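You operate a simulated robot arm through the tools that you are given. There is no shell and no other tool.

Carry out the task below with a simulated robot arm. There is one attempt and no reset: what you move stays moved.

TASK
Load the turntable: purple cap in the red cup, white nut in the blue cup.
Fine: bring each cup to the arrow to load it; end with the blue cup there.

The check looks at the end state, three seconds after you hand in, the way a careful person would. Anything else that was tipped, shoved, dropped, spilled or broken makes it a failure. Lids that push on must go on centred and level and be pressed home; caps that screw on are set level and turned clockwise until they are tight.

THE ROBOT
A 6-joint arm with a two-finger parallel gripper, fixed in place. Base frame: the origin is at the foot of the arm, x ahead of it, y to its left, z up; the work surface is at about z = 0. Units: m, degrees, N and s.
With the tool pointing down near the work surface it reaches from about 0.24 to 0.58 m from the base axis. Its first joint turns from -166.0 to 166.0 degrees. Payload 1.5 kg.
The tool frame sits at the grasp point between the pads (the TCP): z along the fingers, y along the line on which they close. The tips reach 0.03 m beyond it. Largest opening 0.08 m; finger width 0.017, thickness 0.012; the body of the gripper, 0.04 by 0.082 m, starts 0.08 m behind the TCP.
Orientation is that of the tool frame in the base frame, as a unit quaternion [x, y, z, w]. With the fingers straight down and closing along the base's y, the tool's x points along the base's -x, its y along +y and its z along -z.

THE INTERFACE
- The arm moves only by the tool move_arm. Its argument "steps" is a list of rows, each a list of 3 entries, a list of its own where there are three numbers: the turn, a rotation vector about the tool's x, y, z in units of 180 degrees (1.0 is 180 degrees), then the shift along the tool's x, y, z in units of 250 mm (1.0 is 250 mm), then the opening in per cent of the stroke, from 0 (shut) to 100 (fully open). In form: [[[rx, ry, rz], [x, y, z], fingers], ...]. A call has 1 to 20 rows; each row is the pose to reach, as a shift and turn from the pose commanded when the call began, along the tool's axes at that moment. A call with a number of a shift or a turn outside -1 to 1 is refused whole. Rows are played at 5 a second. More than 0.05 m and 8.6 degrees between two rows, or a gripper value outside its range, and nothing of the call is played. Where a pose cannot be reached the arm comes as near as it can. A force on the tool above 90 N (or 10 N above the force at the start of the call, whichever is more), or a blocked arm, ends the call early, and 0.2 s more pass. The fingers move at their own pace (about 0.072 m/s each) and stop on an object; they squeeze with about 42 N. The grip force told is the motor's: it shows also when the fingers shut on nothing. Time passes only in rows, and 0.2 s behind the last, so rows that repeat a pose let the fingers close. It gives the time, the measured TCP pose, the force on the tool (base axes), the opening and the grip force at its end, in the units of the frame above (readings bear some noise), with the torque about the TCP (base axes, N m) and any sound that the robot's microphone picked up.
- Cameras (640 x 400 px; columns grow to the right, rows downward): "scene" is fixed at [0.0494, 0.4945, 0.7396]; the picture's right is [-0.51, -0.86, 0.00], its down [-0.70, 0.42, -0.57] and it looks along [0.49, -0.30, -0.82] (base axes); focal length 314 px, centre (320, 200). "wrist" rides on the gripper at [0.072, -0.007, -0.122] in the tool frame; the picture's right is [0.09, 1.00, 0.00], its down [-0.84, 0.08, -0.54] and it looks along [-0.54, 0.05, 0.84] (tool axes); focal length 238 px, centre (320, 200). There is no depth. A picture from a camera that has moved, and an enlarged one, comes with that camera's place and axes in the base frame and with its lens. The place of the scene camera against the robot may be out by one fixed shift of up to 0.012 m in any direction.
- camera(camera): a new picture of that camera. It takes no simulated time.
- inspect(camera, box): a new picture of the part [left, top, right, bottom] of that camera's present view, enlarged. It takes no simulated time.
- job_done(): hands the job in; it is judged then, once.

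Nothing tells you positions but the pictures and the camera data. Unless the task says otherwise, let go and move clear before handing in.

The tools are called after "Call:" as a command line: name --argument value ..., lists and objects as JSON in quotes. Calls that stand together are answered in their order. move_arm: Moves the arm, as the interface text tells. Its arguments: {"type":"object","properties":{"steps":{"type":"array"}},"required":["steps"]} The other tools are called the same way: camera (camera) takes a picture; inspect (camera, box) takes an enlarged picture of a part of a camera's view; job_done () hands the job in.

At the start:

```text
t: 0.0
tool_pos: [0.3559, 0.1077, 0.373]
tcp_rot: [0.0, 1.0, 0.002, 0.001]
force: [0.3, -0.1, 0.1]
wrist_torque: [-0.01, 0.03, 0.01]
finger_gap: 0.08
gripper_force: 0.1
```

scene: 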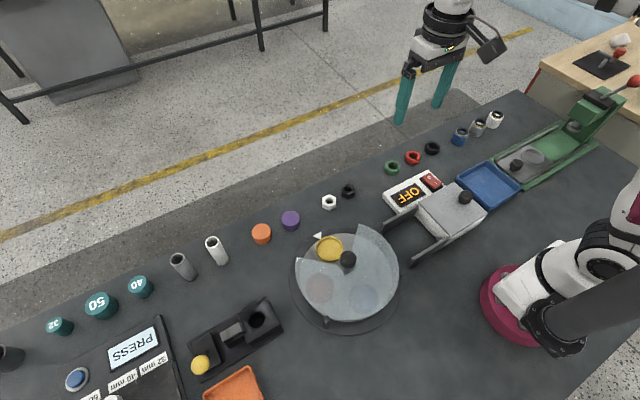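
wrist: 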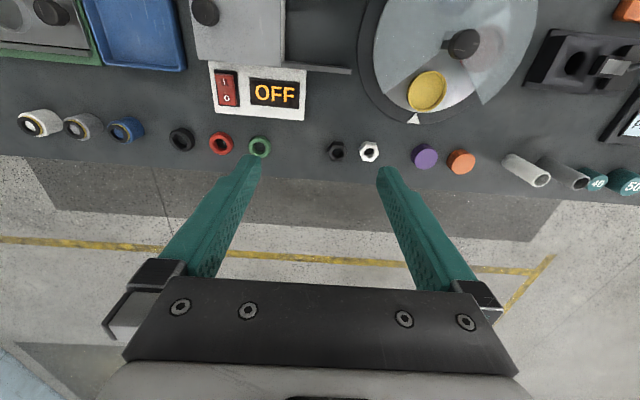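

I see a turntable with a transparent dome cover and a yellow cup showing at the arrow; the purple cap and the white nut lie in the row beyond it. I will look at it more closely before I move anything.

Call:
inspect --camera "scene" --box '[260, 180, 440, 340]'

Call:
inspect --camera "wrist" --box '[310, 0, 570, 180]'

Call:
inspect --camera "scene" --box '[340, 120, 500, 280]'

```text
2.50 times, centred on (350, 260) of scene
camera zoom: at [0.0494, 0.4945, 0.7396], right [-0.51, -0.86, 0.0], down [-0.7, 0.42, -0.57], along [0.49, -0.3, -0.82], focal length 786 px, centre (245, 50)
```

zoom: 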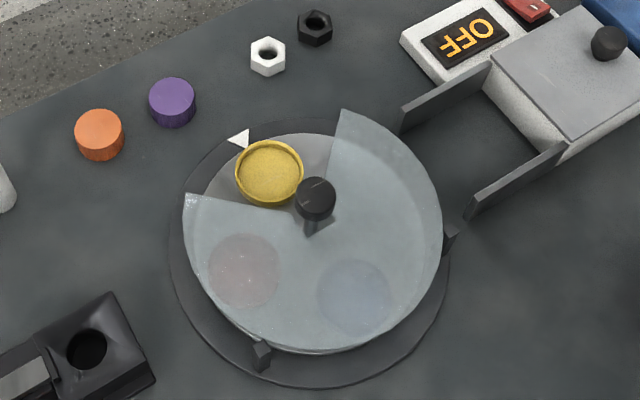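

```text
2.22 times, centred on (440, 90) of wrist
camera zoom: at [0.2846, 0.099, 0.4945], right [-0.09, 1.0, 0.0], down [0.84, 0.08, 0.54], along [0.54, 0.05, -0.84], focal length 530 px, centre (53, 444)
```

zoom: 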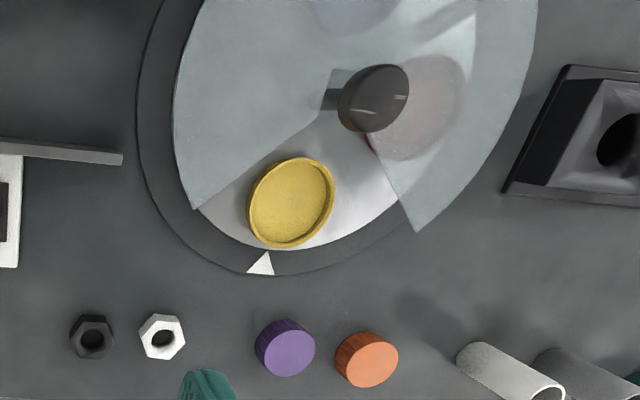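

```text
2.50 times, centred on (420, 200) of scene
camera zoom: at [0.0494, 0.4945, 0.7396], right [-0.51, -0.86, 0.0], down [-0.7, 0.42, -0.57], along [0.49, -0.3, -0.82], focal length 786 px, centre (70, 200)
```

zoom: 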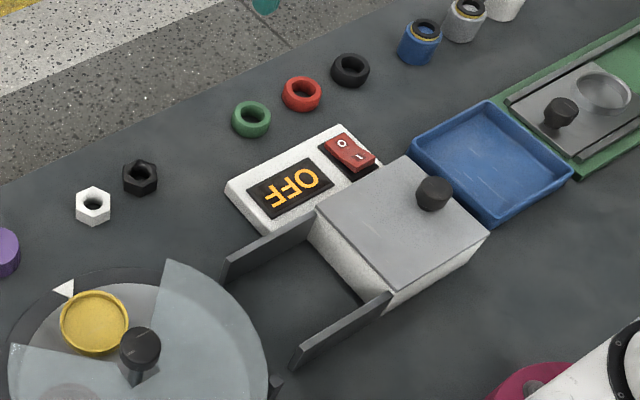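

The purple cap lies around (0.46, 0.34) and the white nut around (0.46, 0.22). The turntable centre is near (0.26, 0.29) with a black knob on it. I'll move the wrist camera at height over the turntable for a better look.

Call:
move_arm --steps '[[[0, 0, 0], [0.09, 0.125, 0], 100], [[0, 0, 0], [0.18, 0.25, 0], 100], [[0, 0, 0], [0.27, 0.375, 0], 100], [[0, 0, 0], [0.36, 0.5, 0], 100], [[0, 0, 0], [0.45, 0.625, 0], 100], [[0, 0, 0], [0.544, 0.749, 0], 100], [[0, 0, 0], [0.544, 0.749, 0], 100]]'

Call:
camera --camera "wrist"

Call:
inspect --camera "wrist" --box '[200, 0, 460, 190]'

```text
t: 1.6
tool_pos: [0.2222, 0.2939, 0.3735]
tcp_rot: [0.0, 1.0, 0.002, 0.001]
force: [0.6, -1.1, 0.2]
wrist_torque: [-0.02, 0.01, -0.02]
finger_gap: 0.08
gripper_force: 0.1
```

```text
taken
camera wrist: at [0.1501, 0.2867, 0.4947], right [-0.09, 1.0, 0.0], down [0.84, 0.08, 0.54], along [0.54, 0.05, -0.84], focal length 238 px, centre (320, 200)
```

wrist: 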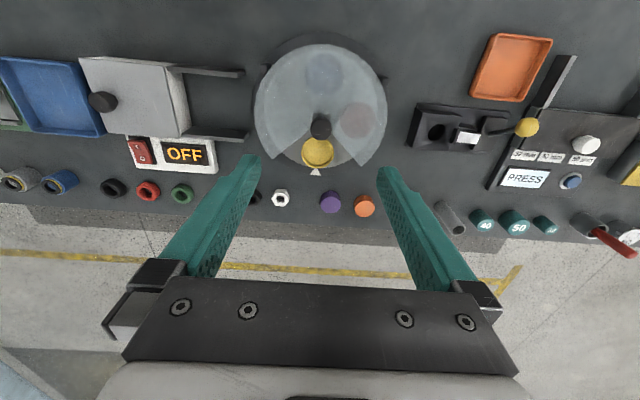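

```text
2.11 times, centred on (330, 95) of wrist
camera zoom: at [0.1501, 0.2867, 0.4947], right [-0.09, 1.0, 0.0], down [0.84, 0.08, 0.54], along [0.54, 0.05, -0.84], focal length 502 px, centre (299, 421)
```

zoom: 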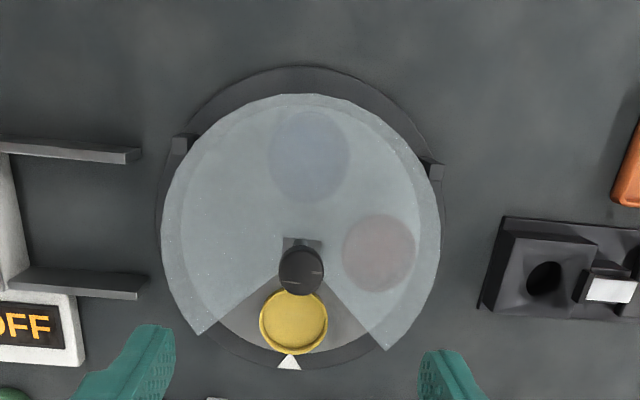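

The disc has four places at 90 degrees: yellow sits at the arrow (+x), red at +y and blue at -x. The knob looks centred at about (0.262, 0.298). I'll zoom in on the knob, the cap and the nut.

Call:
inspect --camera "scene" --box '[315, 220, 379, 300]'

Call:
inspect --camera "wrist" --box '[280, 90, 360, 190]'

Call:
inspect --camera "scene" --box '[240, 170, 370, 260]'

Call:
inspect --camera "wrist" --box '[250, 160, 390, 230]'

```text
5.00 times, centred on (347, 260) of scene
camera zoom: at [0.0494, 0.4945, 0.7396], right [-0.51, -0.86, 0.0], down [-0.7, 0.42, -0.57], along [0.49, -0.3, -0.82], focal length 1572 px, centre (185, -100)
```

zoom: 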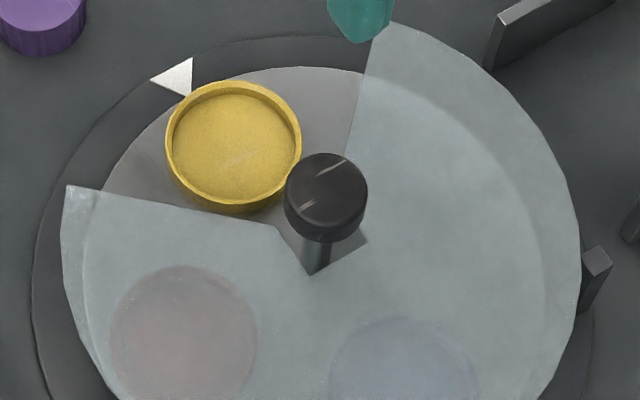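

```text
4.00 times, centred on (320, 140) of wrist
camera zoom: at [0.1501, 0.2867, 0.4947], right [-0.09, 1.0, 0.0], down [0.84, 0.08, 0.54], along [0.54, 0.05, -0.84], focal length 953 px, centre (320, 440)
```

zoom: 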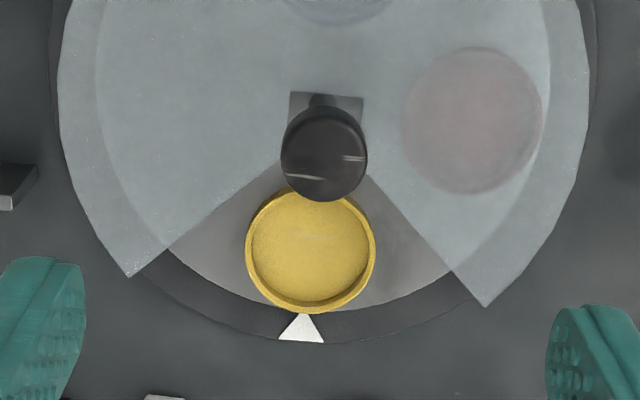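

```text
4.44 times, centred on (305, 215) of scene
camera zoom: at [0.0494, 0.4945, 0.7396], right [-0.51, -0.86, 0.0], down [-0.7, 0.42, -0.57], along [0.49, -0.3, -0.82], focal length 1397 px, centre (387, 133)
```

zoom: 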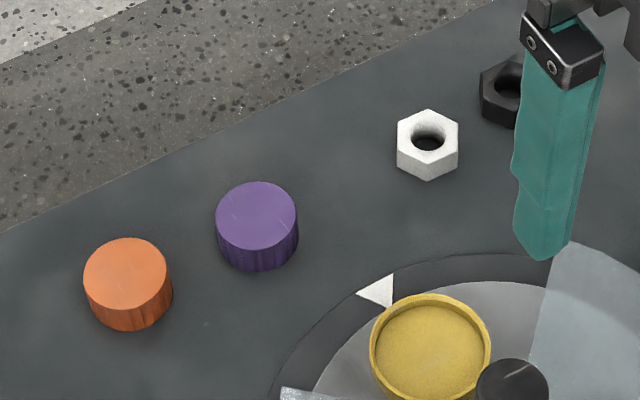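

```text
4.57 times, centred on (320, 195) of wrist
camera zoom: at [0.1501, 0.2867, 0.4947], right [-0.09, 1.0, 0.0], down [0.84, 0.08, 0.54], along [0.54, 0.05, -0.84], focal length 1090 px, centre (320, 223)
```

zoom: 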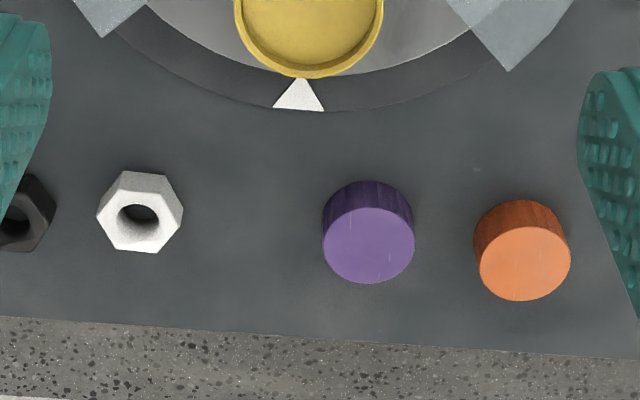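

The knob is about 36 mm wide, with its top near z = 0.10, and it sits on a spindle. The cover edge is near z = 0.055. I'll come down above the knob with open fingers (tips at z of about 0.15) for a closer look.

Call:
move_arm --steps '[[[0, 0, 0], [-0.034, 0.004, 0.155], 100], [[0, 0, 0], [-0.068, 0.008, 0.31], 100], [[0, 0, 0], [-0.102, 0.012, 0.465], 100], [[0, 0, 0], [-0.136, 0.016, 0.62], 100], [[0, 0, 0], [-0.169, 0.018, 0.774], 100], [[0, 0, 0], [-0.169, 0.018, 0.774], 100]]'

Call:
camera --camera "wrist"

Call:
inspect --camera "wrist" --box '[220, 60, 420, 240]'

Call:
inspect --camera "scene" --box '[280, 190, 420, 340]'

```text
t: 3.0
tool_pos: [0.2645, 0.3004, 0.1814]
tcp_rot: [0.0, 1.0, 0.002, 0.0]
force: [-0.1, -0.6, 0.8]
wrist_torque: [0.0, 0.01, 0.0]
finger_gap: 0.0799
gripper_force: 0.1
```

```text
taken
camera wrist: at [0.1917, 0.2925, 0.3024], right [-0.09, 1.0, 0.0], down [0.84, 0.08, 0.54], along [0.54, 0.05, -0.84], focal length 238 px, centre (320, 200)
```

wrist: 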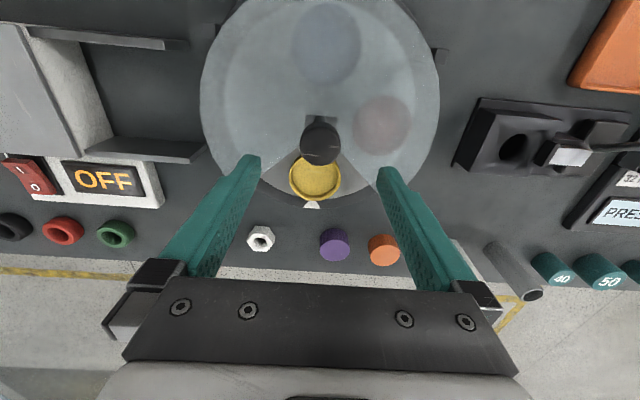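

```text
2.22 times, centred on (320, 150) of wrist
camera zoom: at [0.1917, 0.2925, 0.3024], right [-0.09, 1.0, 0.0], down [0.84, 0.08, 0.54], along [0.54, 0.05, -0.84], focal length 530 px, centre (320, 311)
```

zoom: 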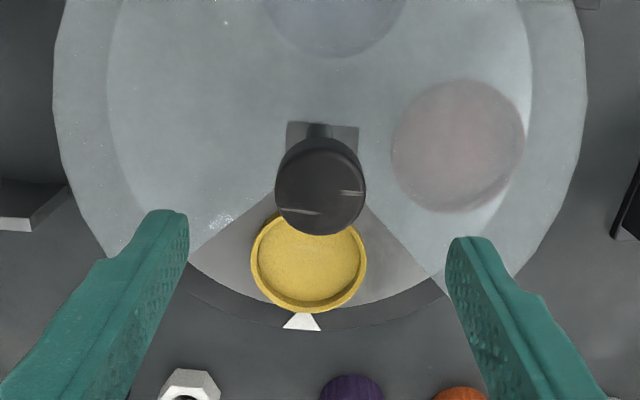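

```text
2.67 times, centred on (350, 265) of scene
camera zoom: at [0.0494, 0.4945, 0.7396], right [-0.51, -0.86, 0.0], down [-0.7, 0.42, -0.57], along [0.49, -0.3, -0.82], focal length 838 px, centre (240, 27)
```

zoom: 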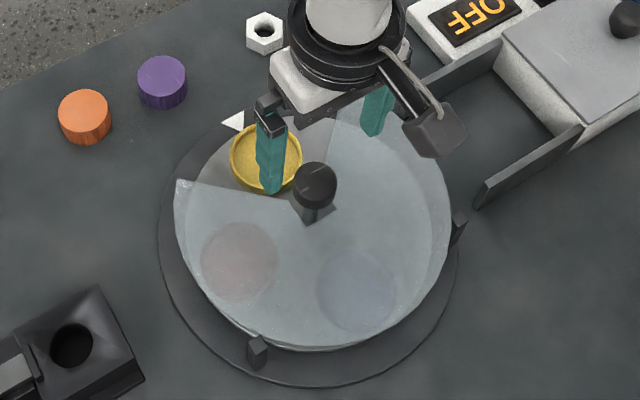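

The knob lies almost exactly under the TCP, about 2 mm further ahead in x. I'll go down to z of about 0.10 with the fingers open, which keeps the tips clear of the cover, and look again before closing.

Call:
move_arm --steps '[[[0, 0, 0], [-0.003, 0, 0.11], 100], [[0, 0, 0], [-0.006, 0, 0.22], 100], [[0, 0, 0], [-0.008, 0, 0.316], 100], [[0, 0, 0], [-0.008, 0, 0.316], 100]]'

Call:
inspect --camera "wrist" --box '[220, 60, 420, 260]'

Call:
inspect --camera "scene" --box '[290, 200, 410, 300]'

```text
t: 4.0
tool_pos: [0.2664, 0.2986, 0.1017]
tcp_rot: [0.001, 1.0, 0.002, 0.0]
force: [0.0, 0.2, 0.4]
wrist_torque: [-0.03, 0.03, 0.01]
finger_gap: 0.0798
gripper_force: 0.1
```

```text
2.00 times, centred on (320, 160) of wrist
camera zoom: at [0.1931, 0.2924, 0.2227], right [-0.09, 1.0, 0.0], down [0.84, 0.07, 0.54], along [0.54, 0.05, -0.84], focal length 477 px, centre (320, 280)
```

zoom: 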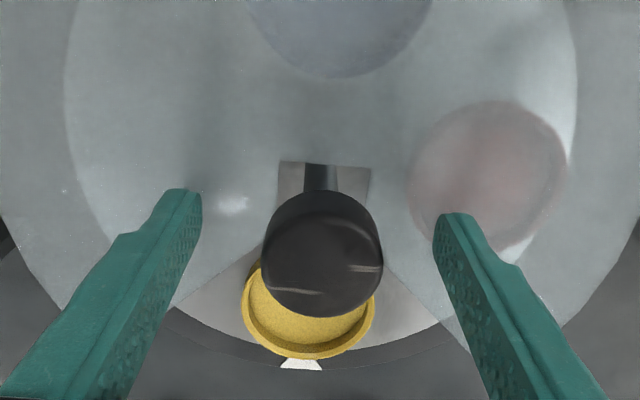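

```text
4.00 times, centred on (350, 250) of scene
camera zoom: at [0.0494, 0.4945, 0.7396], right [-0.51, -0.86, 0.0], down [-0.7, 0.42, -0.57], along [0.49, -0.3, -0.82], focal length 1257 px, centre (200, 0)
```

zoom: 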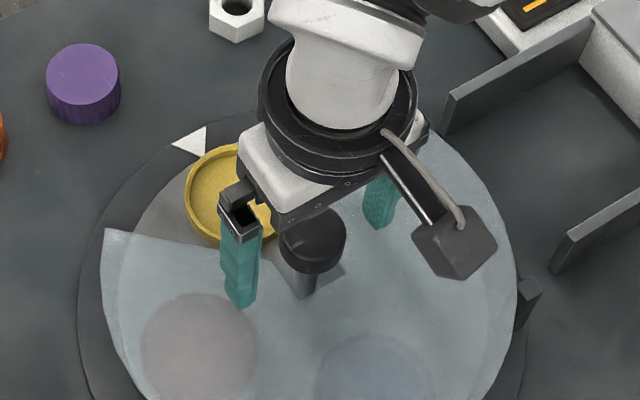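

The knob sits centred between the fingers, with its top about level with the TCP. I'll go 4 mm lower and close on it.

Call:
move_arm --steps '[[[0, 0, 0], [-0.003, 0, 0.016], 100], [[0, 0, 0], [-0.003, 0, 0.016], 40], [[0, 0, 0], [-0.003, 0, 0.016], 20], [[0, 0, 0], [-0.003, 0, 0.016], 0], [[0, 0, 0], [-0.003, 0, 0.016], 0], [[0, 0, 0], [-0.003, 0, 0.016], 0]]'

Call:
inspect --camera "wrist" --box '[220, 60, 420, 260]'

```text
t: 5.4
tool_pos: [0.2676, 0.3001, 0.0976]
tcp_rot: [0.0, 1.0, 0.002, 0.0]
force: [0.0, 28.4, -11.8]
wrist_torque: [-0.38, -0.09, -0.06]
finger_gap: 0.0356
gripper_force: 43.0
```

```text
2.00 times, centred on (320, 160) of wrist
camera zoom: at [0.1943, 0.2927, 0.2186], right [-0.09, 1.0, 0.0], down [0.84, 0.07, 0.54], along [0.54, 0.05, -0.84], focal length 477 px, centre (320, 280)
```

zoom: 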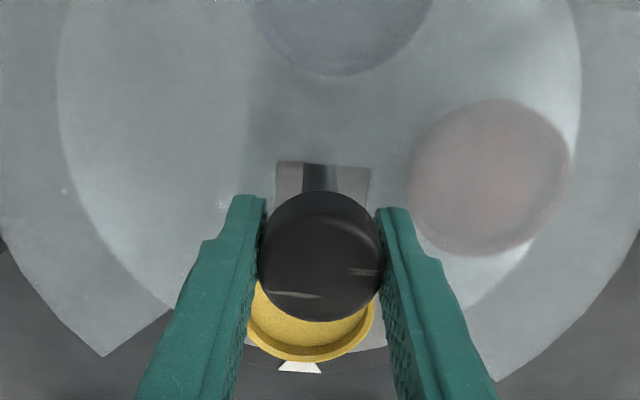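

The fingers hold the knob at 35.6 mm, with a 28 N side force that suggests a small y offset. I'll ease the tool +y to take that off before I turn.

Call:
move_arm --steps '[[[0, 0, 0], [0, 0.002, 0], 0], [[0, 0, 0], [0, 0.004, 0], 0], [[0, 0, 0], [0, 0.004, 0], 0]]'

```text
t: 6.2
tool_pos: [0.2665, 0.3004, 0.0975]
tcp_rot: [0.0, 1.0, 0.002, 0.001]
force: [7.9, 13.8, -1.7]
wrist_torque: [-0.45, 0.33, -0.01]
finger_gap: 0.0359
gripper_force: 42.4
```

The side force halved with a 1 mm shift, so I'll add another 1 mm and then start turning clockwise (as seen from above) in a small first part.

Call:
move_arm --steps '[[[0, 0, 0], [0, 0.004, 0], 0], [[0, 0, 0], [0, 0.004, 0], 0], [[0, 0, 0.03], [0, 0.004, 0], 0], [[0, 0, 0.06], [0, 0.004, 0], 0], [[0, 0, 0.09], [0, 0.004, 0], 0], [[0, 0, 0.09], [0, 0.004, 0], 0]]'

Call:
camera --camera "scene"

Call:
camera --camera "wrist"

```text
t: 7.6
tool_pos: [0.2664, 0.2997, 0.0974]
tcp_rot: [0.143, 0.99, -0.001, -0.001]
force: [8.3, -39.0, 19.7]
wrist_torque: [-0.62, -0.18, 0.01]
finger_gap: 0.0359
gripper_force: 42.6
```

```text
taken
```

scene: 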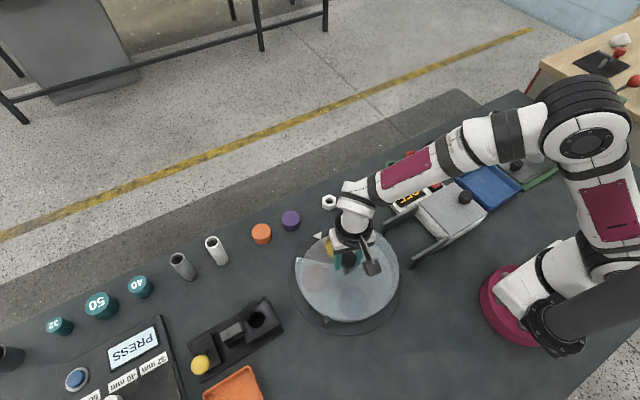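

```text
taken
camera wrist: at [0.1944, 0.3136, 0.2187], right [0.19, 0.98, 0.0], down [0.83, -0.16, 0.54], along [0.53, -0.1, -0.84], focal length 238 px, centre (320, 200)
```

wrist: 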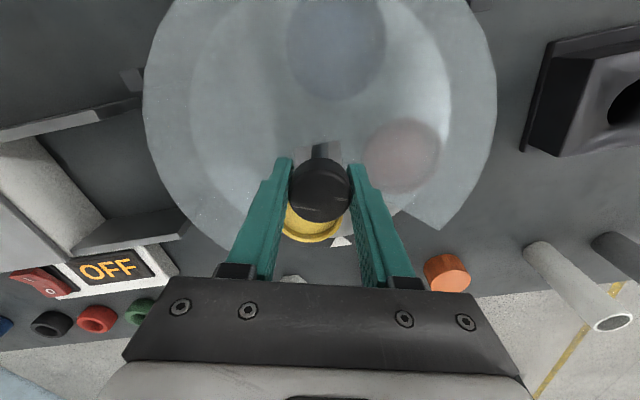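

The table turns with the knob: the yellow cup has left the arrow. The side force has now swung to -39 N in y, so I'll back off 1–2 mm before turning further.

Call:
move_arm --steps '[[[0, 0, 0], [-0.001, -0.004, 0], 0], [[0, 0, 0], [-0.001, -0.004, 0], 0], [[0, 0, 0], [-0.001, -0.004, 0], 0]]'

```text
t: 8.4
tool_pos: [0.2655, 0.3002, 0.0982]
tcp_rot: [0.141, 0.99, 0.002, 0.0]
force: [-1.1, -6.0, -0.1]
wrist_torque: [0.03, 0.58, -0.01]
finger_gap: 0.0358
gripper_force: 42.6
```

The forces are near zero again, so I'll go on turning in chunks and check the forces between them.

Call:
move_arm --steps '[[[0, 0, 0.03], [0, 0, 0], 0], [[0, 0, 0.06], [0, 0, 0], 0], [[0, 0, 0.09], [0, 0, 0], 0], [[0, 0, 0.12], [0, 0, 0], 0], [[0, 0, 0.12], [0, 0, 0], 0]]'

```text
t: 9.6
tool_pos: [0.2654, 0.3009, 0.0967]
tcp_rot: [0.325, 0.946, 0.001, -0.001]
force: [-23.0, 2.5, 2.2]
wrist_torque: [-0.05, 0.16, -0.03]
finger_gap: 0.0354
gripper_force: 43.0
```

The force is -23 N in x now, so I'll correct by about 0.7 mm in -x and continue the turn.

Call:
move_arm --steps '[[[0, 0, 0], [0.0022, -0.0017, 0], 0], [[0, 0, 0.03], [0.0022, -0.0017, 0], 0], [[0, 0, 0.06], [0.0022, -0.0017, 0], 0], [[0, 0, 0.09], [0.0022, -0.0017, 0], 0], [[0, 0, 0.12], [0.0022, -0.0017, 0], 0], [[0, 0, 0.12], [0.0022, -0.0017, 0], 0]]'

Call:
camera --camera "wrist"

```text
t: 11.0
tool_pos: [0.2645, 0.3002, 0.0958]
tcp_rot: [0.497, 0.868, 0.002, -0.001]
force: [-27.6, 9.9, 16.1]
wrist_torque: [-0.53, 0.0, -0.03]
finger_gap: 0.0356
gripper_force: 42.7
```

```text
taken
camera wrist: at [0.2226, 0.3577, 0.2187], right [0.81, 0.58, 0.0], down [0.49, -0.68, 0.54], along [0.32, -0.44, -0.84], focal length 238 px, centre (320, 200)
```

wrist: 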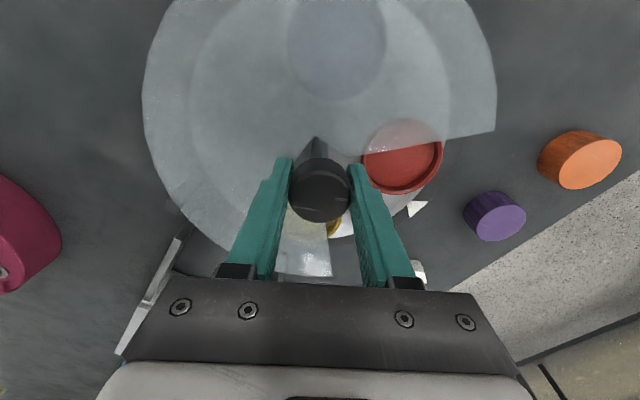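

The red cup is coming round to the opening and the turn so far is about 60 degrees. I'll correct the small side force and turn the remaining 30 degrees.

Call:
move_arm --steps '[[[0, 0, 0], [0.0027, -0.0022, 0], 0], [[0, 0, 0.034], [0.0027, -0.0022, 0], 0], [[0, 0, 0.068], [0.0027, -0.0022, 0], 0], [[0, 0, 0.102], [0.0027, -0.0022, 0], 0], [[0, 0, 0.136], [0.0027, -0.0022, 0], 0], [[0, 0, 0.17], [0.0027, -0.0022, 0], 0], [[0, 0, 0.17], [0.0027, -0.0022, 0], 0]]'

Call:
camera --camera "wrist"

Call:
inspect --camera "scene" --box '[280, 190, 420, 340]'

```text
t: 12.6
tool_pos: [0.2648, 0.3005, 0.0975]
tcp_rot: [0.707, 0.707, 0.002, 0.0]
force: [7.8, -11.7, 14.7]
wrist_torque: [-0.5, 0.29, 0.0]
finger_gap: 0.0357
gripper_force: 42.7
```

```text
taken
camera wrist: at [0.258, 0.3711, 0.2186], right [1.0, 0.09, 0.0], down [0.07, -0.84, 0.54], along [0.05, -0.54, -0.84], focal length 238 px, centre (320, 200)
```

wrist: 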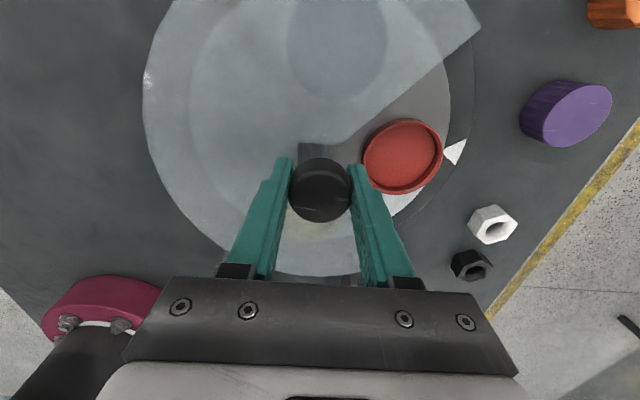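

```text
2.67 times, centred on (350, 265) of scene
camera zoom: at [0.0494, 0.4945, 0.7396], right [-0.51, -0.86, 0.0], down [-0.7, 0.42, -0.57], along [0.49, -0.3, -0.82], focal length 838 px, centre (240, 27)
```

zoom: 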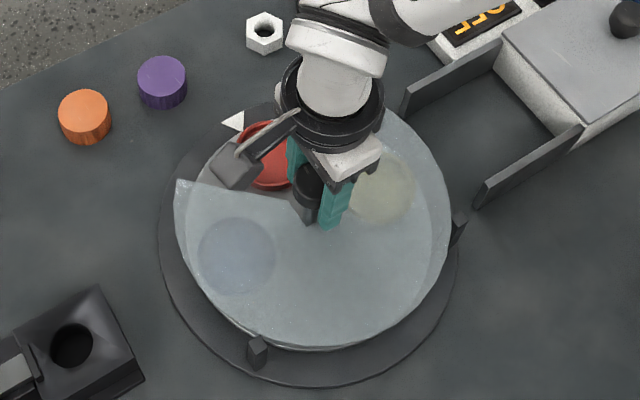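

The red cup stands at the arrow and blue is at the +y place. I'll open, rise straight up and check that the table stays put.

Call:
move_arm --steps '[[[0, 0, 0], [0, 0, 0], 50], [[0, 0, 0], [0, 0, 0], 100], [[0, 0, 0], [0, 0, 0], 100], [[0, 0, 0], [0, 0, 0], 100], [[0, 0, 0], [0, 0, -0.12], 100], [[0, 0, 0], [0, 0, -0.3], 100], [[0, 0, 0], [0, 0, -0.48], 100], [[0, 0, 0], [0, 0, -0.64], 100], [[0, 0, 0], [0, 0, -0.64], 100]]'

Call:
camera --camera "wrist"

Call:
inspect --camera "scene" --box '[260, 170, 440, 340]'

```text
t: 14.6
tool_pos: [0.265, 0.299, 0.2576]
tcp_rot: [0.708, 0.706, 0.002, 0.0]
force: [0.6, 0.5, -0.1]
wrist_torque: [0.04, -0.04, -0.02]
finger_gap: 0.08
gripper_force: 0.1
```

```text
taken
camera wrist: at [0.2583, 0.3686, 0.3794], right [1.0, 0.09, 0.0], down [0.08, -0.84, 0.54], along [0.05, -0.54, -0.84], focal length 238 px, centre (320, 200)
```

wrist: 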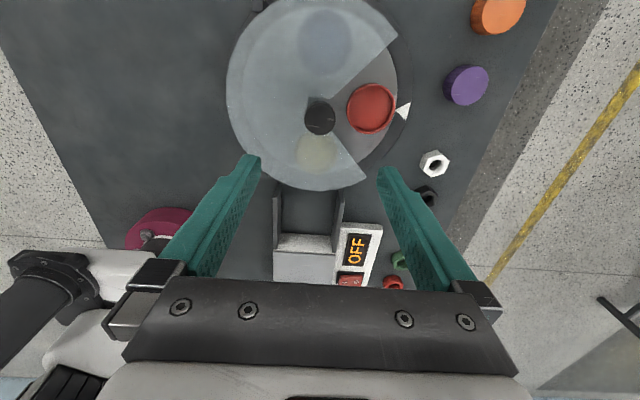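

```text
2.35 times, centred on (350, 255) of scene
camera zoom: at [0.0494, 0.4945, 0.7396], right [-0.51, -0.86, 0.0], down [-0.7, 0.42, -0.57], along [0.49, -0.3, -0.82], focal length 740 px, centre (249, 71)
```

zoom: 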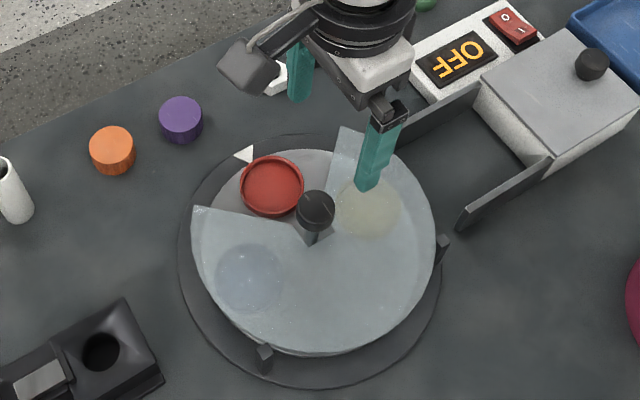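

The table stayed with red at the arrow. I'll zoom in with the wrist camera to measure the purple cap, the nut and the red cup.

Call:
inspect --camera "wrist" --box '[410, 40, 530, 120]'

Call:
inspect --camera "wrist" --box '[300, 60, 420, 160]'

Call:
inspect --camera "wrist" --box '[390, 130, 470, 200]'

```text
5.00 times, centred on (470, 80) of wrist
camera zoom: at [0.2583, 0.3686, 0.3794], right [1.0, 0.09, 0.0], down [0.08, -0.84, 0.54], along [0.05, -0.54, -0.84], focal length 1192 px, centre (-430, 800)
```

zoom: 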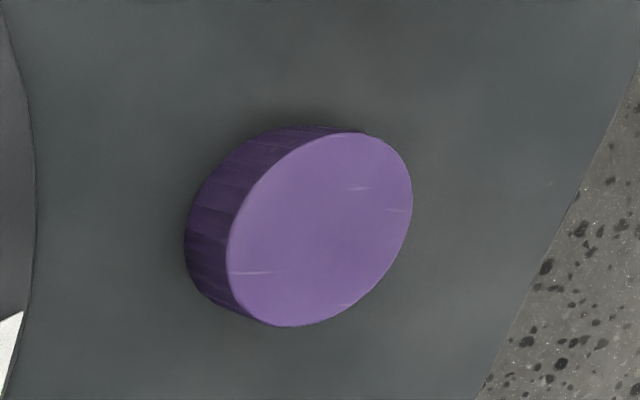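

```text
4.00 times, centred on (360, 110) of wrist
camera zoom: at [0.2583, 0.3686, 0.3794], right [1.0, 0.09, 0.0], down [0.08, -0.84, 0.54], along [0.05, -0.54, -0.84], focal length 953 px, centre (160, 560)
```

zoom: 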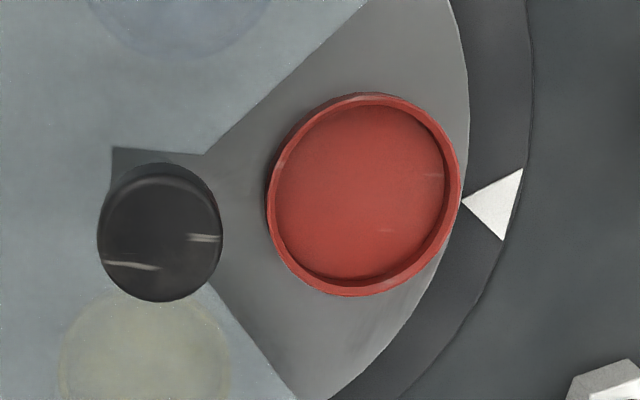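

```text
5.71 times, centred on (430, 165) of wrist
camera zoom: at [0.2583, 0.3686, 0.3794], right [1.0, 0.09, 0.0], down [0.08, -0.84, 0.54], along [0.05, -0.54, -0.84], focal length 1362 px, centre (-309, 400)
```

zoom: 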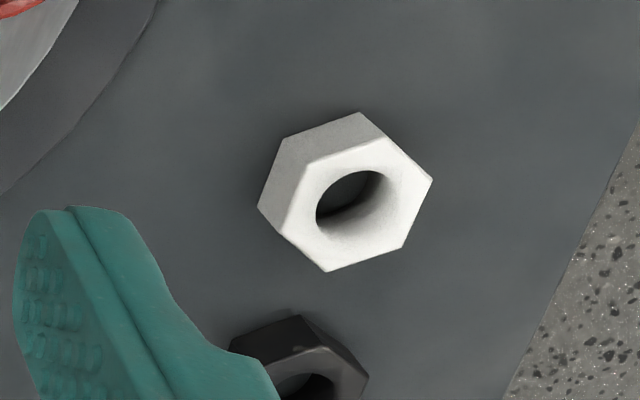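

The red cup is at about (0.338, 0.300) with its rim near z = 0.022. The purple cap is at about (0.464, 0.342), 48 mm wide and 25 mm tall, and the nut at about (0.465, 0.220) has its flats facing ±x. I'll go above the purple cap with the gripper turned back.

Call:
move_arm --steps '[[[0, 0, -0.0455], [0.0149, 0.0673, 0.0209], 100], [[0, 0, -0.0909], [0.0298, 0.1345, 0.0418], 100], [[0, 0, -0.1364], [0.0447, 0.2018, 0.0627], 100], [[0, 0, -0.1818], [0.0596, 0.2691, 0.0836], 100], [[0, 0, -0.2273], [0.0745, 0.3363, 0.1045], 100], [[0, 0, -0.2727], [0.0895, 0.4037, 0.1255], 100], [[0, 0, -0.3182], [0.1044, 0.4709, 0.1464], 100], [[0, 0, -0.3636], [0.1193, 0.5382, 0.1673], 100], [[0, 0, -0.4091], [0.1342, 0.6055, 0.1882], 100], [[0, 0, -0.4545], [0.1491, 0.6727, 0.2091], 100], [[0, 0, -0.5], [0.164, 0.74, 0.23], 100], [[0, 0, -0.5], [0.164, 0.74, 0.23], 80], [[0, 0, -0.5], [0.164, 0.74, 0.23], 80]]'

Call:
camera --camera "wrist"

Call:
inspect --camera "wrist" --box '[240, 90, 400, 210]'

```text
t: 17.4
tool_pos: [0.4497, 0.3418, 0.2012]
tcp_rot: [0.0, 1.0, 0.001, 0.0]
force: [0.1, -0.2, -0.5]
wrist_torque: [0.0, -0.01, 0.01]
finger_gap: 0.0643
gripper_force: 0.0
```

```text
taken
camera wrist: at [0.3771, 0.3343, 0.3226], right [-0.09, 1.0, 0.0], down [0.84, 0.08, 0.54], along [0.54, 0.05, -0.84], focal length 238 px, centre (320, 200)
```

wrist: 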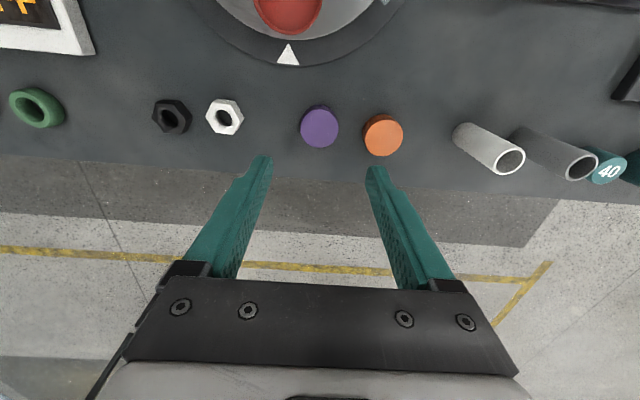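

```text
3.33 times, centred on (320, 150) of wrist
camera zoom: at [0.3771, 0.3343, 0.3226], right [-0.09, 1.0, 0.0], down [0.84, 0.08, 0.54], along [0.54, 0.05, -0.84], focal length 794 px, centre (320, 367)
```

zoom: 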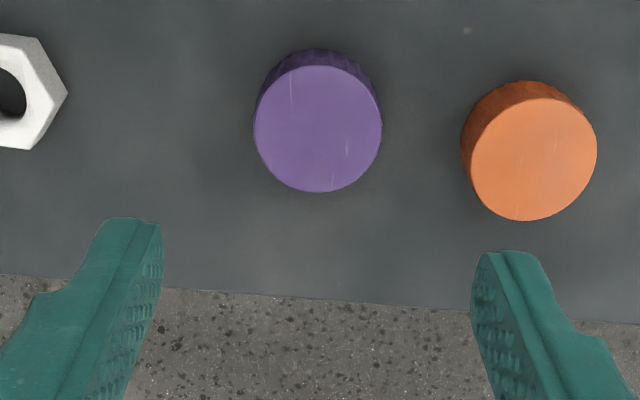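

The purple cap sits 13 mm ahead of the TCP in x and in line in y. I'll go down part-way and check again.

Call:
move_arm --steps '[[[0, 0, 0], [-0.018, 0, 0.13], 80], [[0, 0, 0], [-0.036, 0, 0.27], 80], [[0, 0, 0], [-0.053, 0, 0.4], 80], [[0, 0, 0], [-0.053, 0, 0.4], 80]]'

Call:
inspect --camera "wrist" --box '[220, 90, 420, 240]'

```text
t: 18.4
tool_pos: [0.4628, 0.3406, 0.1005]
tcp_rot: [0.001, 1.0, 0.002, 0.0]
force: [-0.4, -0.4, 0.0]
wrist_torque: [-0.03, 0.04, -0.02]
finger_gap: 0.0641
gripper_force: 0.1
```

```text
2.67 times, centred on (320, 165) of wrist
camera zoom: at [0.3902, 0.3334, 0.2219], right [-0.09, 1.0, 0.0], down [0.84, 0.08, 0.54], along [0.54, 0.05, -0.84], focal length 636 px, centre (320, 293)
```

zoom: 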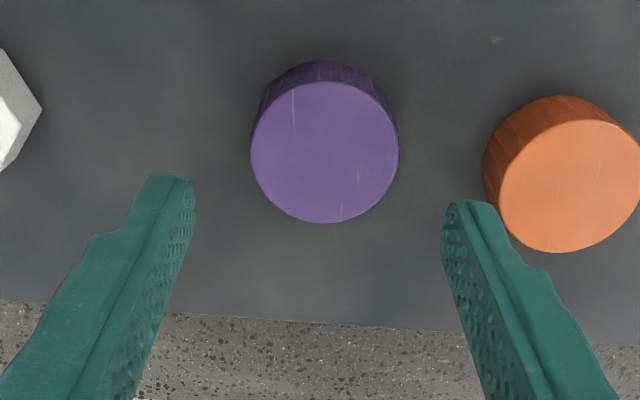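

The cap is centred to within 1 mm between the fingers, and the orange cap is clear by 14 mm. I'll go down to z of about 0.042 and close on the upper part of the cap.

Call:
move_arm --steps '[[[0, 0, 0], [0, 0.004, 0.08], 80], [[0, 0, 0], [0, 0.004, 0.16], 80], [[0, 0, 0], [0, 0.004, 0.232], 80], [[0, 0, 0], [0, 0.004, 0.232], 80], [[0, 0, 0], [0, 0.004, 0.232], 60], [[0, 0, 0], [0, 0.004, 0.232], 40], [[0, 0, 0], [0, 0.004, 0.232], 20], [[0, 0, 0], [0, 0.004, 0.232], 20], [[0, 0, 0], [0, 0.004, 0.232], 20]]'

Call:
camera --camera "wrist"

Call:
inspect --camera "scene" --box '[230, 160, 390, 270]'

```text
t: 20.4
tool_pos: [0.463, 0.3417, 0.0438]
tcp_rot: [-0.001, 1.0, 0.002, 0.0]
force: [-0.7, -0.5, 0.4]
wrist_torque: [-0.01, 0.01, -0.02]
finger_gap: 0.0486
gripper_force: 41.7
```

```text
taken
camera wrist: at [0.3904, 0.3351, 0.164], right [-0.09, 1.0, 0.0], down [0.84, 0.08, 0.54], along [0.54, 0.05, -0.84], focal length 238 px, centre (320, 200)
```

wrist: 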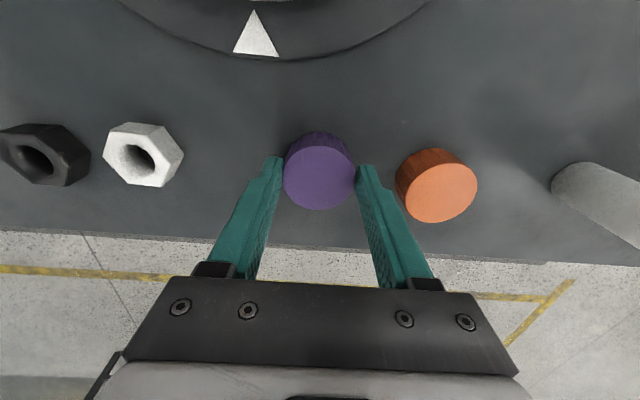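

```text
3.64 times, centred on (310, 215) of scene
camera zoom: at [0.0494, 0.4945, 0.7396], right [-0.51, -0.86, 0.0], down [-0.7, 0.42, -0.57], along [0.49, -0.3, -0.82], focal length 1143 px, centre (356, 146)
```

zoom: 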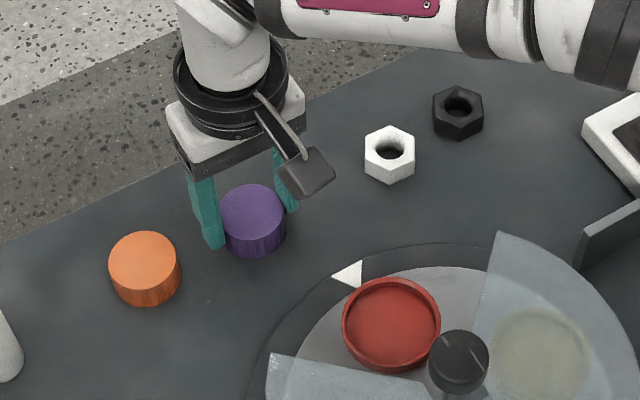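

I hold the cap at 48.6 mm. I'll lift it straight up, carry it over the red cup at height and look before lowering.

Call:
move_arm --steps '[[[0, 0, 0], [0, 0, -0.08], 20], [[0, 0, 0], [0, 0, -0.2], 20], [[0, 0, 0], [0, 0, -0.34], 20], [[0, 0, 0], [0.1, -0.034, -0.36], 20], [[0, 0, 0], [0.2, -0.067, -0.36], 20], [[0, 0, 0], [0.3, -0.101, -0.36], 20], [[0, 0, 0], [0.4, -0.134, -0.36], 20], [[0, 0, 0], [0.498, -0.168, -0.36], 20], [[0, 0, 0], [0.498, -0.168, -0.36], 20], [[0, 0, 0], [0.498, -0.168, -0.36], 20]]'

Call:
camera --camera "wrist"

Call:
inspect --camera "wrist" --box '[220, 70, 420, 220]'

Call:
inspect --camera "scene" --box '[260, 170, 420, 300]'

```text
t: 22.6
tool_pos: [0.3381, 0.3007, 0.1321]
tcp_rot: [0.0, 1.0, 0.002, -0.001]
force: [0.1, -0.1, -0.9]
wrist_torque: [0.01, -0.03, 0.02]
finger_gap: 0.0486
gripper_force: 41.9
```

```text
taken
camera wrist: at [0.2657, 0.2934, 0.2532], right [-0.09, 1.0, 0.0], down [0.84, 0.08, 0.54], along [0.54, 0.05, -0.84], focal length 238 px, centre (320, 200)
```

wrist: 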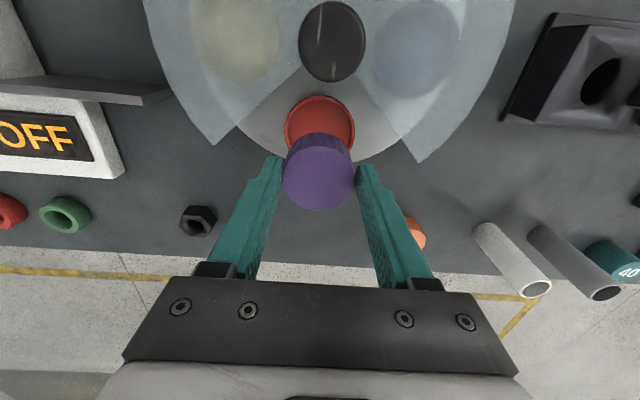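

```text
2.67 times, centred on (320, 145) of wrist
camera zoom: at [0.2657, 0.2934, 0.2532], right [-0.09, 1.0, 0.0], down [0.84, 0.08, 0.54], along [0.54, 0.05, -0.84], focal length 636 px, centre (320, 347)
```

zoom: 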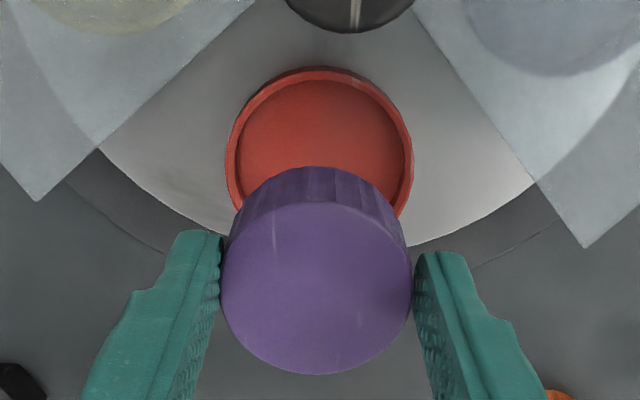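

```text
3.08 times, centred on (340, 235) of scene
camera zoom: at [0.0494, 0.4945, 0.7396], right [-0.51, -0.86, 0.0], down [-0.7, 0.42, -0.57], along [0.49, -0.3, -0.82], focal length 967 px, centre (258, 92)
```

zoom: 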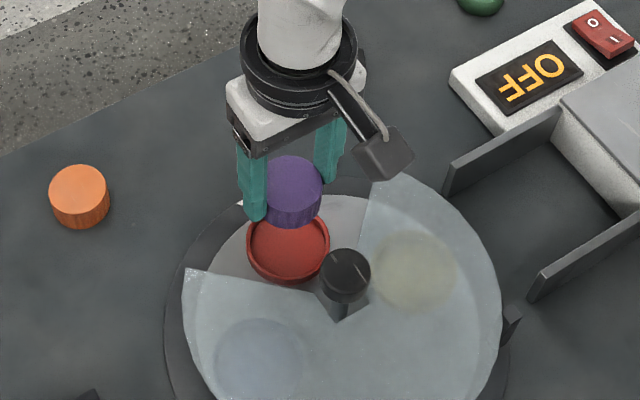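

The cap hangs within about 1 mm of centred over the red cup. I'll lower it until its underside is just about at rim level and check.

Call:
move_arm --steps '[[[0, 0, 0], [0.004, -0.003, 0.07], 20], [[0, 0, 0], [0.004, -0.003, 0.14], 20], [[0, 0, 0], [0.004, -0.003, 0.2], 20], [[0, 0, 0], [0.004, -0.003, 0.24], 20], [[0, 0, 0], [0.004, -0.003, 0.264], 20], [[0, 0, 0], [0.004, -0.003, 0.264], 20]]'

Call:
inspect --camera "wrist" --box '[220, 70, 420, 220]'

Call:
inspect --camera "scene" --box '[290, 200, 390, 280]'

```text
t: 24.0
tool_pos: [0.338, 0.2993, 0.0655]
tcp_rot: [0.0, 1.0, 0.002, 0.0]
force: [-0.1, -0.2, -1.2]
wrist_torque: [-0.04, 0.0, 0.02]
finger_gap: 0.0487
gripper_force: 42.1
```

```text
2.67 times, centred on (320, 145) of wrist
camera zoom: at [0.2648, 0.2927, 0.1861], right [-0.09, 1.0, 0.0], down [0.84, 0.08, 0.54], along [0.54, 0.05, -0.84], focal length 636 px, centre (320, 347)
```

zoom: 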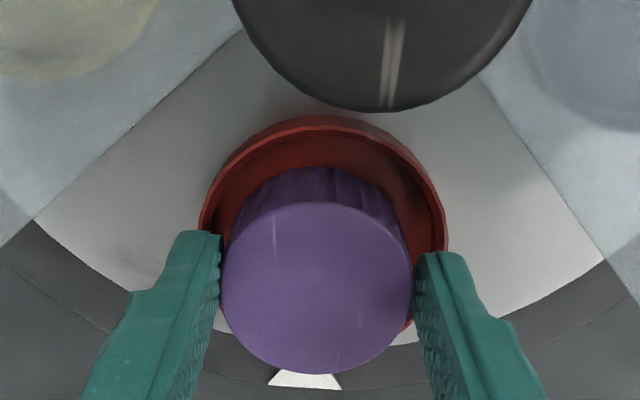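

```text
5.00 times, centred on (340, 240) of scene
camera zoom: at [0.0494, 0.4945, 0.7396], right [-0.51, -0.86, 0.0], down [-0.7, 0.42, -0.57], along [0.49, -0.3, -0.82], focal length 1572 px, centre (220, 0)
```

zoom: 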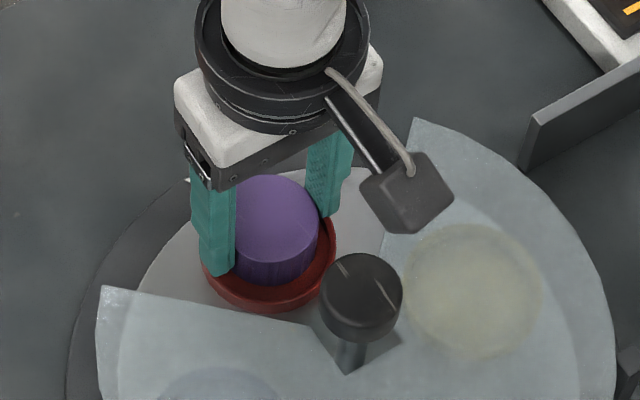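

The cap is centred in the red cup opening. I'll lower it in 1 mm rows and watch the force.

Call:
move_arm --steps '[[[0, 0, 0], [0, 0, 0.004], 20], [[0, 0, 0], [0, 0, 0.008], 20], [[0, 0, 0], [0, 0, 0.012], 20], [[0, 0, 0], [0, 0, 0.016], 20], [[0, 0, 0], [0, 0, 0.016], 20]]'

```text
t: 25.2
tool_pos: [0.3361, 0.2997, 0.0623]
tcp_rot: [-0.001, 1.0, 0.002, 0.0]
force: [0.5, -0.3, -0.4]
wrist_torque: [-0.01, 0.01, -0.03]
finger_gap: 0.0487
gripper_force: 42.0
```

Call:
move_arm --steps '[[[0, 0, 0], [0, 0, 0.004], 20], [[0, 0, 0], [0, 0, 0.008], 20], [[0, 0, 0], [0, 0, 0.008], 20]]'

```text
t: 26.0
tool_pos: [0.3384, 0.2996, 0.0608]
tcp_rot: [-0.001, 1.0, 0.002, 0.001]
force: [-4.3, 0.0, 16.6]
wrist_torque: [-0.28, 0.25, -0.04]
finger_gap: 0.0486
gripper_force: 41.8
```

I've felt contact of 16.6 N at z of about 0.0605. I'll look whether the cap is inside the cup and on the floor of it before letting go.

Call:
inspect --camera "wrist" --box '[220, 70, 420, 220]'

Call:
inspect --camera "scene" --box '[300, 210, 370, 270]'

```text
2.67 times, centred on (320, 145) of wrist
camera zoom: at [0.265, 0.2926, 0.1817], right [-0.09, 1.0, 0.0], down [0.84, 0.07, 0.54], along [0.54, 0.05, -0.84], focal length 636 px, centre (320, 347)
```

zoom: 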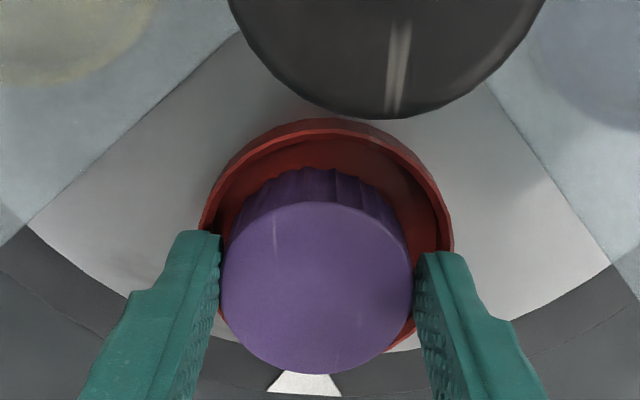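

```text
6.67 times, centred on (335, 240) of scene
camera zoom: at [0.0494, 0.4945, 0.7396], right [-0.51, -0.86, 0.0], down [-0.7, 0.42, -0.57], along [0.49, -0.3, -0.82], focal length 2096 px, centre (220, -67)
```

zoom: 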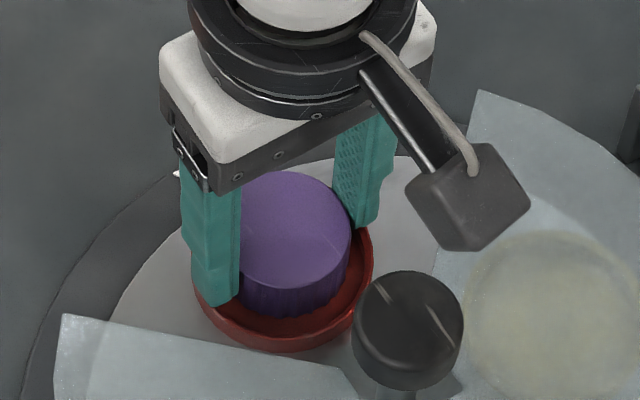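

The cap is inside the rim and standing on the floor of the cup. I'll ease up half a millimetre to take off the load, open part-way, and rise straight up.

Call:
move_arm --steps '[[[0, 0, 0], [0, 0, -0.002], 20], [[0, 0, 0], [0, 0, -0.002], 20], [[0, 0, 0], [0, 0, -0.002], 66], [[0, 0, 0], [0, 0, -0.002], 80], [[0, 0, 0], [0, 0, -0.002], 80], [[0, 0, 0], [0, 0, -0.002], 80]]'

Call:
inspect --camera "wrist" --box '[220, 70, 420, 220]'

```text
t: 27.4
tool_pos: [0.3366, 0.3001, 0.0595]
tcp_rot: [0.0, 1.0, 0.002, 0.0]
force: [-0.3, -0.3, 0.0]
wrist_torque: [0.01, 0.0, 0.02]
finger_gap: 0.0643
gripper_force: 0.1
```

```text
2.67 times, centred on (320, 145) of wrist
camera zoom: at [0.2651, 0.2924, 0.1813], right [-0.09, 1.0, 0.0], down [0.84, 0.08, 0.54], along [0.54, 0.05, -0.84], focal length 636 px, centre (320, 347)
```

zoom: 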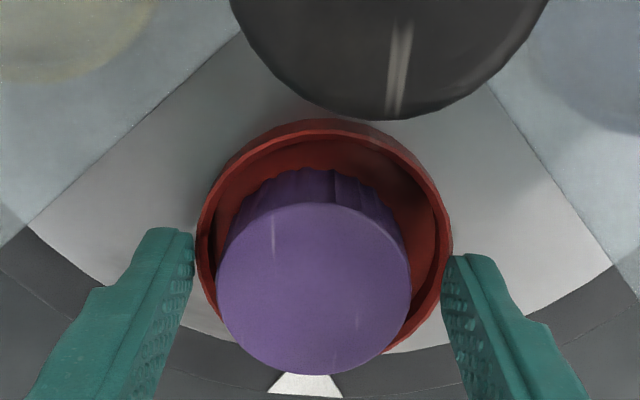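

The cap stands free in the red cup. I'll rise straight up and then move back over the knob at height.

Call:
move_arm --steps '[[[0, 0, 0], [0, 0, -0.06], 80], [[0, 0, 0], [0, 0, -0.2], 80], [[0, 0, 0], [0, 0, -0.36], 80], [[0, 0, 0], [0, 0, -0.5], 100], [[0, 0, 0], [0.1, 0.001, -0.5], 100], [[0, 0, 0], [0.2, 0.002, -0.5], 100], [[0, 0, 0], [0.291, 0.003, -0.5], 100], [[0, 0, 0], [0.291, 0.003, -0.5], 100]]'

Call:
inspect --camera "wrist" --box '[200, 50, 440, 230]'

Call:
inspect --camera "scene" --box '[290, 210, 390, 290]'

```text
t: 29.2
tool_pos: [0.264, 0.299, 0.1848]
tcp_rot: [0.0, 1.0, 0.002, -0.001]
force: [0.0, 1.3, 0.1]
wrist_torque: [-0.01, -0.02, 0.02]
finger_gap: 0.08
gripper_force: 0.0
```

```text
2.22 times, centred on (320, 140) of wrist
camera zoom: at [0.1922, 0.2929, 0.3057], right [-0.09, 1.0, 0.0], down [0.84, 0.08, 0.54], along [0.54, 0.05, -0.84], focal length 530 px, centre (320, 333)
```

zoom: 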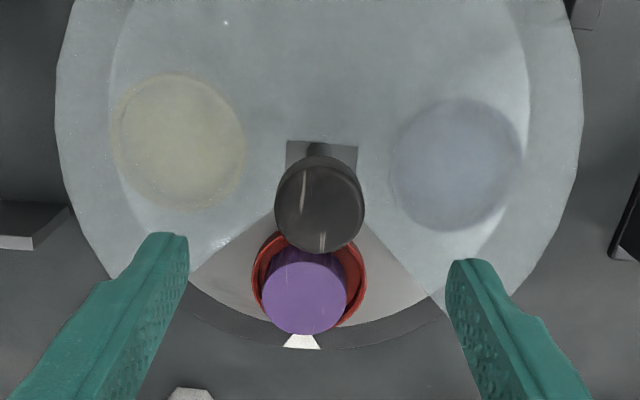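

```text
5.00 times, centred on (340, 250) of scene
camera zoom: at [0.0494, 0.4945, 0.7396], right [-0.51, -0.86, 0.0], down [-0.7, 0.42, -0.57], along [0.49, -0.3, -0.82], focal length 1572 px, centre (220, -50)
```

zoom: 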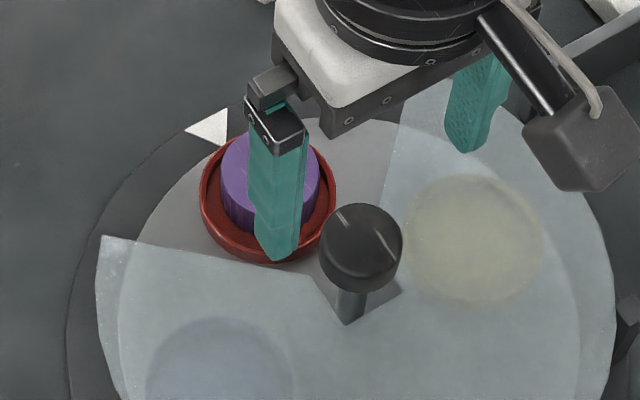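

The cap stands well inside the red cup. The knob is again right below the TCP, so I'll go down and grip it as before.

Call:
move_arm --steps '[[[0, 0, 0], [-0.002, -0.001, 0.11], 100], [[0, 0, 0], [-0.002, -0.001, 0.22], 100], [[0, 0, 0], [-0.002, -0.001, 0.3], 100], [[0, 0, 0], [-0.002, -0.001, 0.342], 100], [[0, 0, 0], [-0.002, -0.001, 0.342], 100], [[0, 0, 0], [-0.002, -0.001, 0.342], 40], [[0, 0, 0], [-0.002, -0.001, 0.342], 20], [[0, 0, 0], [-0.002, -0.001, 0.342], 0], [[0, 0, 0], [-0.002, -0.001, 0.342], 0], [[0, 0, 0], [-0.002, -0.001, 0.342], 0]]'

Call:
inspect --camera "wrist" --box '[220, 60, 420, 260]'

```text
t: 31.4
tool_pos: [0.2653, 0.3, 0.0982]
tcp_rot: [0.0, 1.0, 0.001, 0.0]
force: [3.2, -8.8, -0.3]
wrist_torque: [-0.34, -0.06, 0.01]
finger_gap: 0.0358
gripper_force: 42.7
```

```text
2.00 times, centred on (320, 160) of wrist
camera zoom: at [0.1934, 0.293, 0.2205], right [-0.09, 1.0, 0.0], down [0.84, 0.08, 0.54], along [0.54, 0.05, -0.84], focal length 477 px, centre (320, 280)
```

zoom: 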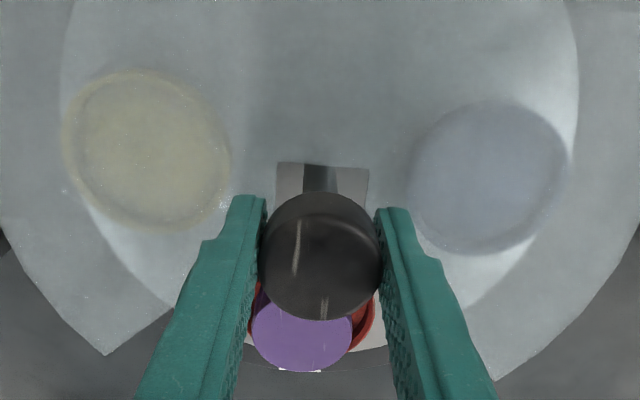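

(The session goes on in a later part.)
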